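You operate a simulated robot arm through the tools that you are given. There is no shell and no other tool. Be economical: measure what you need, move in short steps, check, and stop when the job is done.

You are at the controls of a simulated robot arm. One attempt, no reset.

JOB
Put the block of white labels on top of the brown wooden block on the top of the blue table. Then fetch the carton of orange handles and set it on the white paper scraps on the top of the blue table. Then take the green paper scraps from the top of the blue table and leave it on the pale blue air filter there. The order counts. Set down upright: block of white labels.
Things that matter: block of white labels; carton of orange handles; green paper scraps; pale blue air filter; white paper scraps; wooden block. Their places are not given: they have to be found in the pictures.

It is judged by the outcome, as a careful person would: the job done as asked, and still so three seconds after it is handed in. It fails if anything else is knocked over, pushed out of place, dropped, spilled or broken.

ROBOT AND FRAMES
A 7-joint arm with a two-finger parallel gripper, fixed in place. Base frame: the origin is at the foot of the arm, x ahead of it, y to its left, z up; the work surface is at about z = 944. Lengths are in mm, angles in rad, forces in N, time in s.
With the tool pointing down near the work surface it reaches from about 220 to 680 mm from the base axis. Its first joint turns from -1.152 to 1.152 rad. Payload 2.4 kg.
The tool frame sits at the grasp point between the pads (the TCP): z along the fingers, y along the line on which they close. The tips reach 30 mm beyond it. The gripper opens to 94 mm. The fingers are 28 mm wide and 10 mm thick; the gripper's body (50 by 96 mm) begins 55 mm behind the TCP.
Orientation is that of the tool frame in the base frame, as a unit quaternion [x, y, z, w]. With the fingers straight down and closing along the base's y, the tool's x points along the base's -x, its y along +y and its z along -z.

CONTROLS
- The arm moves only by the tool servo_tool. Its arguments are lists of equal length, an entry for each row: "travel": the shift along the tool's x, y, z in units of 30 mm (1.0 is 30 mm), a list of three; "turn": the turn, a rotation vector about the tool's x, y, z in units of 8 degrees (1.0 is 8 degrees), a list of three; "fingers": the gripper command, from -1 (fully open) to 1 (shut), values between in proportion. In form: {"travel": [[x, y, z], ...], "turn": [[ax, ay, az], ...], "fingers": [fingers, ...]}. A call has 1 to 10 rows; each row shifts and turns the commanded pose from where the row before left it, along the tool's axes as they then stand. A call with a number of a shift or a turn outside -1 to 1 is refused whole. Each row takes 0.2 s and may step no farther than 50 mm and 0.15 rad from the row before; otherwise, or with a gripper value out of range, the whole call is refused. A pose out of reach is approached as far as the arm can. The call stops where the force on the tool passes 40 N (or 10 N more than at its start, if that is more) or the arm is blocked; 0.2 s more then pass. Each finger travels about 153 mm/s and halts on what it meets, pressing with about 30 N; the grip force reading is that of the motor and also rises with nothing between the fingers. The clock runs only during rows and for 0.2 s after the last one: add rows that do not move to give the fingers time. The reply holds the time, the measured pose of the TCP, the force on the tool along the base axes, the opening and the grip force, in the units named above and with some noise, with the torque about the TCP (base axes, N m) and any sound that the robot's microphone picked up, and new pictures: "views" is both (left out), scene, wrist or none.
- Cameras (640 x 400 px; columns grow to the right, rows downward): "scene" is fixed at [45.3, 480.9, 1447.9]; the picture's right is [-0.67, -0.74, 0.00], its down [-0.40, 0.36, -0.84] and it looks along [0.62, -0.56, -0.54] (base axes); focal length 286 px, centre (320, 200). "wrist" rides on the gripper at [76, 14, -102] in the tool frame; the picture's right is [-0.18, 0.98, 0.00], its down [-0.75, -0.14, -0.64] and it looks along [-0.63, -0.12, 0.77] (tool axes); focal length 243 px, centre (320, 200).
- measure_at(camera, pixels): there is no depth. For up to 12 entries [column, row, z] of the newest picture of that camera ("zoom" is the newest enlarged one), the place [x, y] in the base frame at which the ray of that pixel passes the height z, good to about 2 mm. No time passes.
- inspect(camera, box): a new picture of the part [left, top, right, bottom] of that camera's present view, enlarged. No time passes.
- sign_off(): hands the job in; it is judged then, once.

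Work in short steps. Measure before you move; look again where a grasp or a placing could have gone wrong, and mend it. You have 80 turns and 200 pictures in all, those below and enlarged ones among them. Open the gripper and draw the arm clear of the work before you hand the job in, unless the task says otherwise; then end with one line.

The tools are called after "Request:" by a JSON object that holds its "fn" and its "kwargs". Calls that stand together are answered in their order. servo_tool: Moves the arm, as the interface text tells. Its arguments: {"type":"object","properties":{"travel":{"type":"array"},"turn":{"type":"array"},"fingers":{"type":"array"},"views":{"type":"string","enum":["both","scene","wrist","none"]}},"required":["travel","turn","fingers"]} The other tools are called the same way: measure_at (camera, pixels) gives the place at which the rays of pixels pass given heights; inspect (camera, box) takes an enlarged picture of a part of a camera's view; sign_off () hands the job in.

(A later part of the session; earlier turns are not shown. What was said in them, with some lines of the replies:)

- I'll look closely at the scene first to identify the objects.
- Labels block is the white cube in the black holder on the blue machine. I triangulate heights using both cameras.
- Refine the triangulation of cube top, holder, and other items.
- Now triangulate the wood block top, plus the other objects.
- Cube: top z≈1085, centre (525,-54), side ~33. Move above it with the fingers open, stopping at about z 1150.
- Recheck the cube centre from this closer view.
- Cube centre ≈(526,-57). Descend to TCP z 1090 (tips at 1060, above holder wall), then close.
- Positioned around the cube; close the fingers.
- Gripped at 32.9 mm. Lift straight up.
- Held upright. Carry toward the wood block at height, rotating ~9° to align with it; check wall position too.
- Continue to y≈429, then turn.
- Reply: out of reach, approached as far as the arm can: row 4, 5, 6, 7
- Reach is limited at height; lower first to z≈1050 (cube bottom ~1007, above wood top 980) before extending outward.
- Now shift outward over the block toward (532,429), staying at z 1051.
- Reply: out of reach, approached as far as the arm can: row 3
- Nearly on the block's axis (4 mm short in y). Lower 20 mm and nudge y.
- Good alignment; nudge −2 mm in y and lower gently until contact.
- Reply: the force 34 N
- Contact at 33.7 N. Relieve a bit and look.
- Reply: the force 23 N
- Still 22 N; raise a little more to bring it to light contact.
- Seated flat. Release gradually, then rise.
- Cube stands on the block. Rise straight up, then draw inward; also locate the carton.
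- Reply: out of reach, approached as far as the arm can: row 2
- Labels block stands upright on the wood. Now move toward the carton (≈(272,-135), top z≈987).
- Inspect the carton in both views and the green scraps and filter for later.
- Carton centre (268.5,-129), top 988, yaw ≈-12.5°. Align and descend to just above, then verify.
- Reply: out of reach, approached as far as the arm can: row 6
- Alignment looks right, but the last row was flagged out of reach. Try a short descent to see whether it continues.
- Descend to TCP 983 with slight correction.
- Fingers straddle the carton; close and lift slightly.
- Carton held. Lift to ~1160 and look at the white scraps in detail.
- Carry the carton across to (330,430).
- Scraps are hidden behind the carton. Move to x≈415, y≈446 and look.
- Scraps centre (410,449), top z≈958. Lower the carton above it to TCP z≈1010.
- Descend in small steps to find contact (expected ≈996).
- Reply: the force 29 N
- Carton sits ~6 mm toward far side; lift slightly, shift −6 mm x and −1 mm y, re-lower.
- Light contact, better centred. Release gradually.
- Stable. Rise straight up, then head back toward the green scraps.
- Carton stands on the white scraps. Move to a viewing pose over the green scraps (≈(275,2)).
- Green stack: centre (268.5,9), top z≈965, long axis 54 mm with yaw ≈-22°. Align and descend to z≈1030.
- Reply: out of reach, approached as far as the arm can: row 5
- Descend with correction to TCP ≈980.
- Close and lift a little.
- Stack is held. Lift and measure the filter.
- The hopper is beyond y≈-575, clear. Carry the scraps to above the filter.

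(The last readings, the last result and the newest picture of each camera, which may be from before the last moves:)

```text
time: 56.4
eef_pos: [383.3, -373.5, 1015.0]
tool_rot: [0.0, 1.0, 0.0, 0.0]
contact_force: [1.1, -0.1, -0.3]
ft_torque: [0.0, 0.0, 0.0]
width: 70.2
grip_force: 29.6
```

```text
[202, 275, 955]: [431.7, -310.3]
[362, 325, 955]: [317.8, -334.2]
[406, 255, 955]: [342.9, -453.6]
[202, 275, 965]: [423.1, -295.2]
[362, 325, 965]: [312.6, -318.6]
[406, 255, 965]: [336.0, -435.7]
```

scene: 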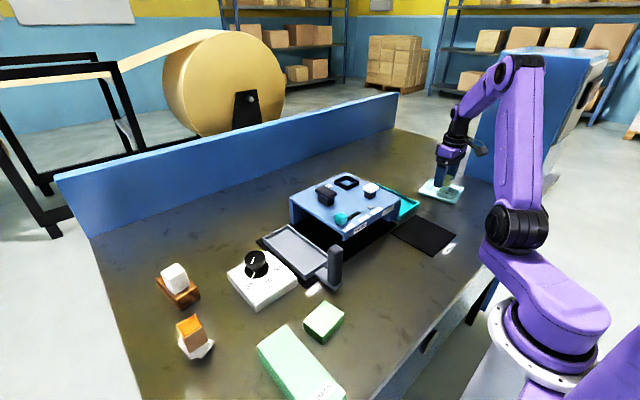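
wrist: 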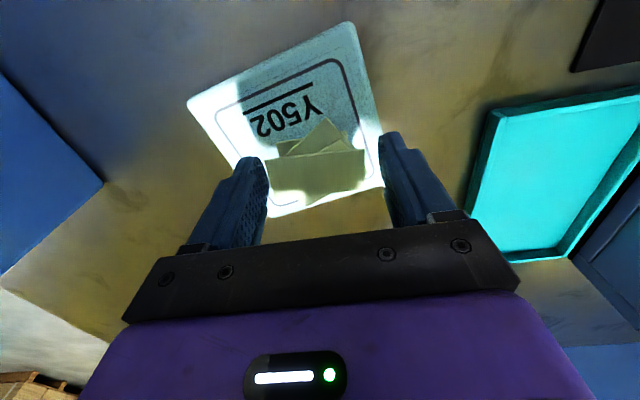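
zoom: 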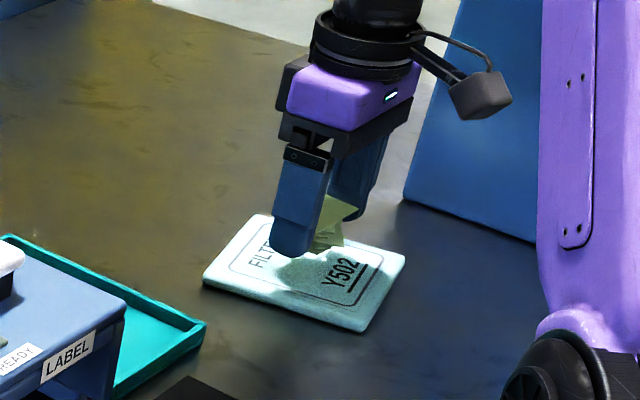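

Filter centre ≈(386,-386). Shift and lower in small steps to contact.

Request:
{"fn": "servo_tool", "kwargs": {"travel": [[-0.1, -0.38, 0], [0, 0, 0.4], [0, 0, 0.2], [0, 0, 0.1], [0, 0, 0]], "turn": [[0, 0, 0], [0, 0, 0], [0, 0, 0], [0, 0, 0], [0, 0, 0]], "fingers": [1, 1, 1, 1, 1]}}

Request:
{"fn": "inspect", "kwargs": {"camera": "scene", "box": [410, 150, 480, 220]}}

```text
time: 57.6
eef_pos: [385.2, -384.9, 994.0]
tool_rot: [0.0, 1.0, -0.001, 0.0]
contact_force: [-0.5, 0.0, 0.2]
ft_torque: [0.01, 0.02, -0.02]
width: 69.8
grip_force: 29.6
```

scene: 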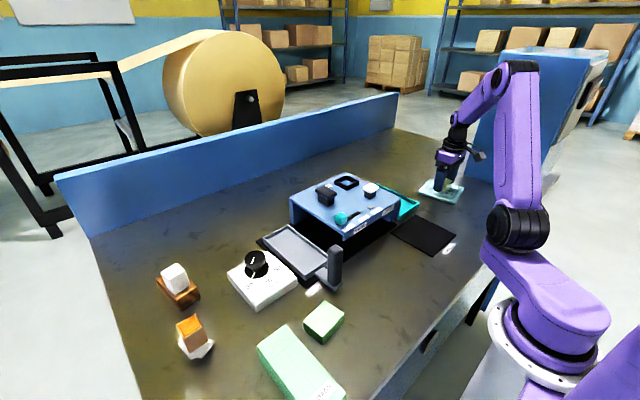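
wrist: 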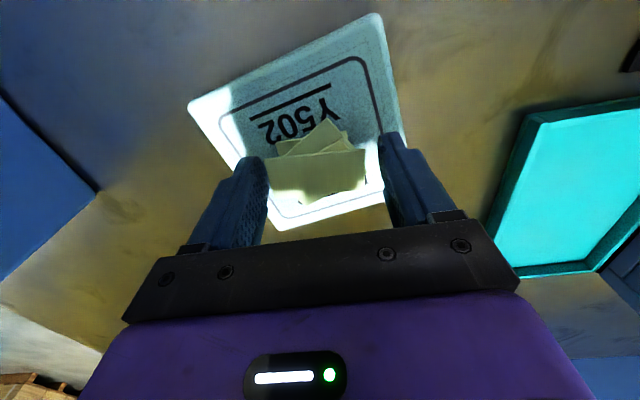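

```text
5.71 times, centred on (445, 185) of scene
```

zoom: 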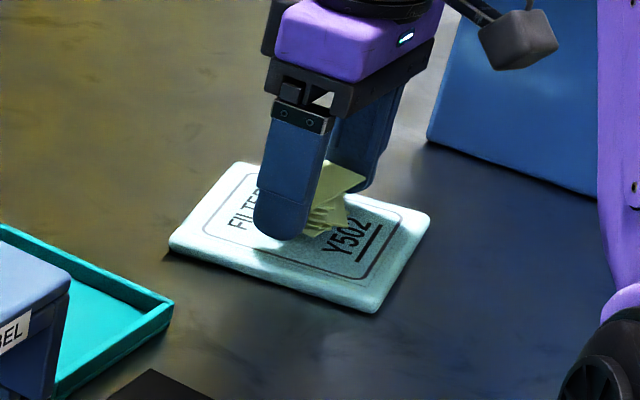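

Continue lowering in 1.5 mm steps.

Request:
{"fn": "servo_tool", "kwargs": {"travel": [[0, 0, 0.07], [0, 0, 0.05], [0, 0, 0]], "turn": [[0, 0, 0], [0, 0, 0], [0, 0, 0]], "fingers": [1, 1, 1], "views": "none"}}

```text
time: 58.4
eef_pos: [385.4, -384.8, 990.1]
tool_rot: [0.0, 1.0, -0.001, 0.001]
contact_force: [0.5, -0.6, 4.9]
ft_torque: [-0.04, 0.02, 0.0]
width: 70.0
grip_force: 30.4
```

Contact at 4.9 N. Release gently.

Request:
{"fn": "servo_tool", "kwargs": {"travel": [[0, 0, 0], [0, 0, 0], [0, 0, 0], [0, 0, 0], [0, 0, 0]], "turn": [[0, 0, 0], [0, 0, 0], [0, 0, 0], [0, 0, 0], [0, 0, 0]], "fingers": [-0.5, -0.6, -0.8, -1, -1], "views": "wrist"}}

Request:
{"fn": "inspect", "kwargs": {"camera": "scene", "box": [410, 150, 480, 220]}}

```text
time: 59.6
eef_pos: [386.2, -384.5, 990.1]
tool_rot: [0.0, 1.0, 0.0, -0.001]
contact_force: [-0.7, 0.2, -0.6]
ft_torque: [-0.01, 0.0, 0.01]
width: 94.0
grip_force: 0.2
```

wrist: 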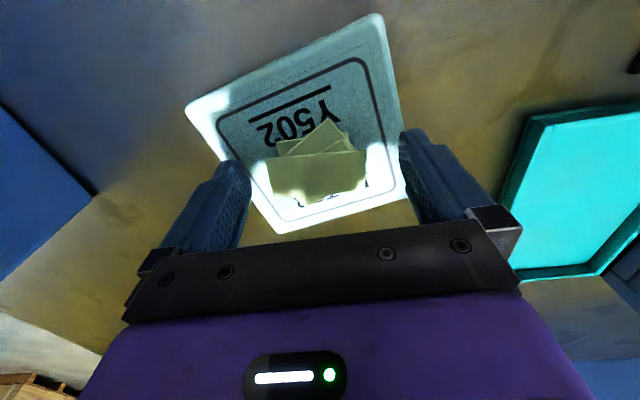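

```text
5.71 times, centred on (445, 185) of scene
```

zoom: 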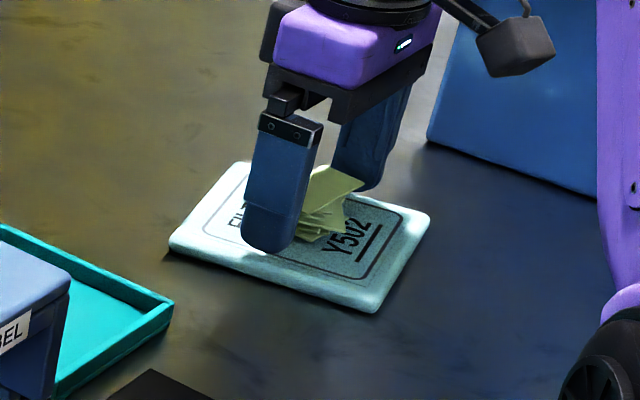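

Stack rests on the filter. Rise straight up and draw clear, then check everything.

Request:
{"fn": "servo_tool", "kwargs": {"travel": [[0, 0, -0.4], [0, 0, -0.8], [0, 0, -0.9], [0, 0, -0.9], [0, 0, -0.9], [0, 0, -0.9], [0.3, 0.9, 0], [0.3, 0.9, 0], [0.3, 0.9, 0], [0, 0, 0]], "turn": [[0, 0, 0], [0, 0, 0], [0, 0, 0], [0, 0, 0], [0, 0, 0], [0, 0, 0], [0, 0, 0], [0, 0, 0], [0, 0, 0], [0, 0, 0]], "fingers": [-1, -1, -1, -1, -1, -1, -1, -1, -1, -1]}}

Request:
{"fn": "inspect", "kwargs": {"camera": "scene", "box": [380, 150, 480, 230]}}

Request:
{"fn": "inspect", "kwargs": {"camera": "scene", "box": [140, 250, 260, 370]}}

```text
time: 61.8
eef_pos: [357.6, -303.1, 1133.5]
tool_rot: [0.0, 1.0, 0.001, 0.0]
contact_force: [0.0, 0.4, 0.6]
ft_torque: [-0.01, 0.03, -0.03]
width: 93.8
grip_force: 0.0
```

scene: 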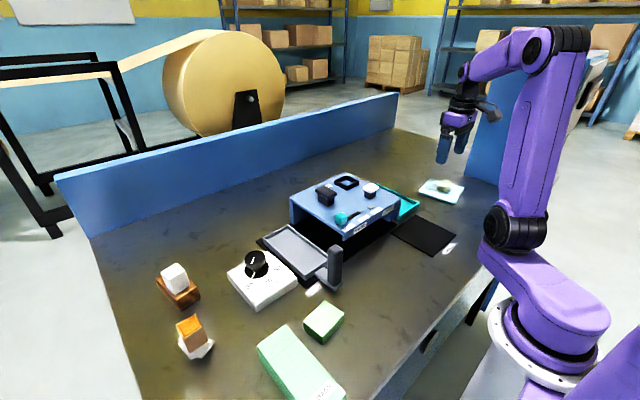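
wrist: 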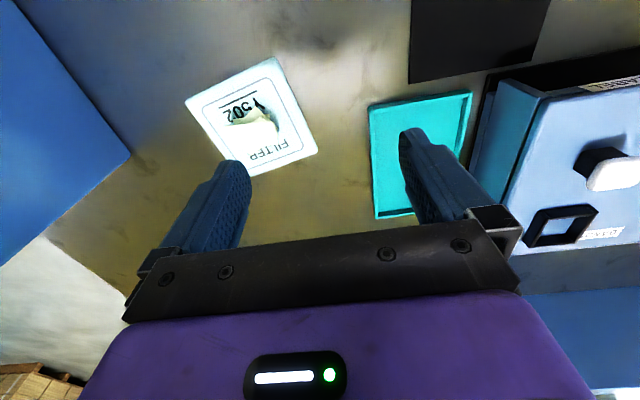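

```text
5.00 times, centred on (430, 190) of scene
```

zoom: 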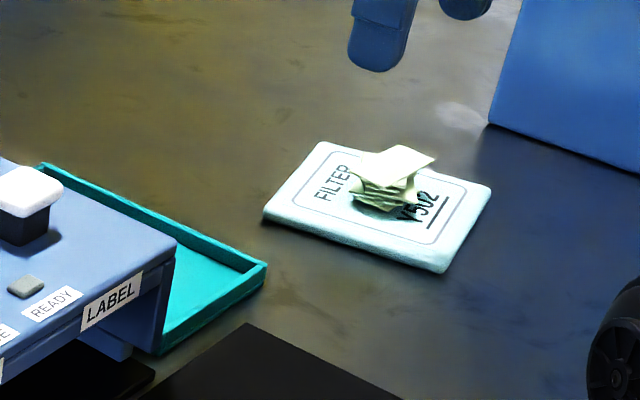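

```text
3.33 times, centred on (200, 310) of scene
```

zoom: 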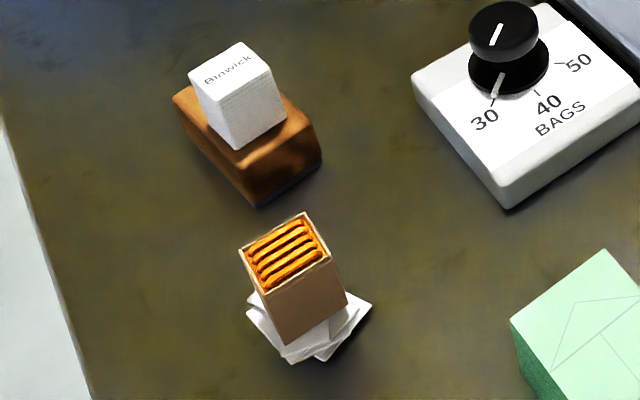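

All three placements are in position and the gripper is open and clear, so I'm handing in.

Request:
{"fn": "sign_off", "kwargs": {}}

```text
The job is handed in.
```

I finished all three placements in the order you asked: the block of white labels stands upright on the wooden block, the carton of orange handles is on the white paper scraps, and the green paper scraps are on the pale blue air filter.
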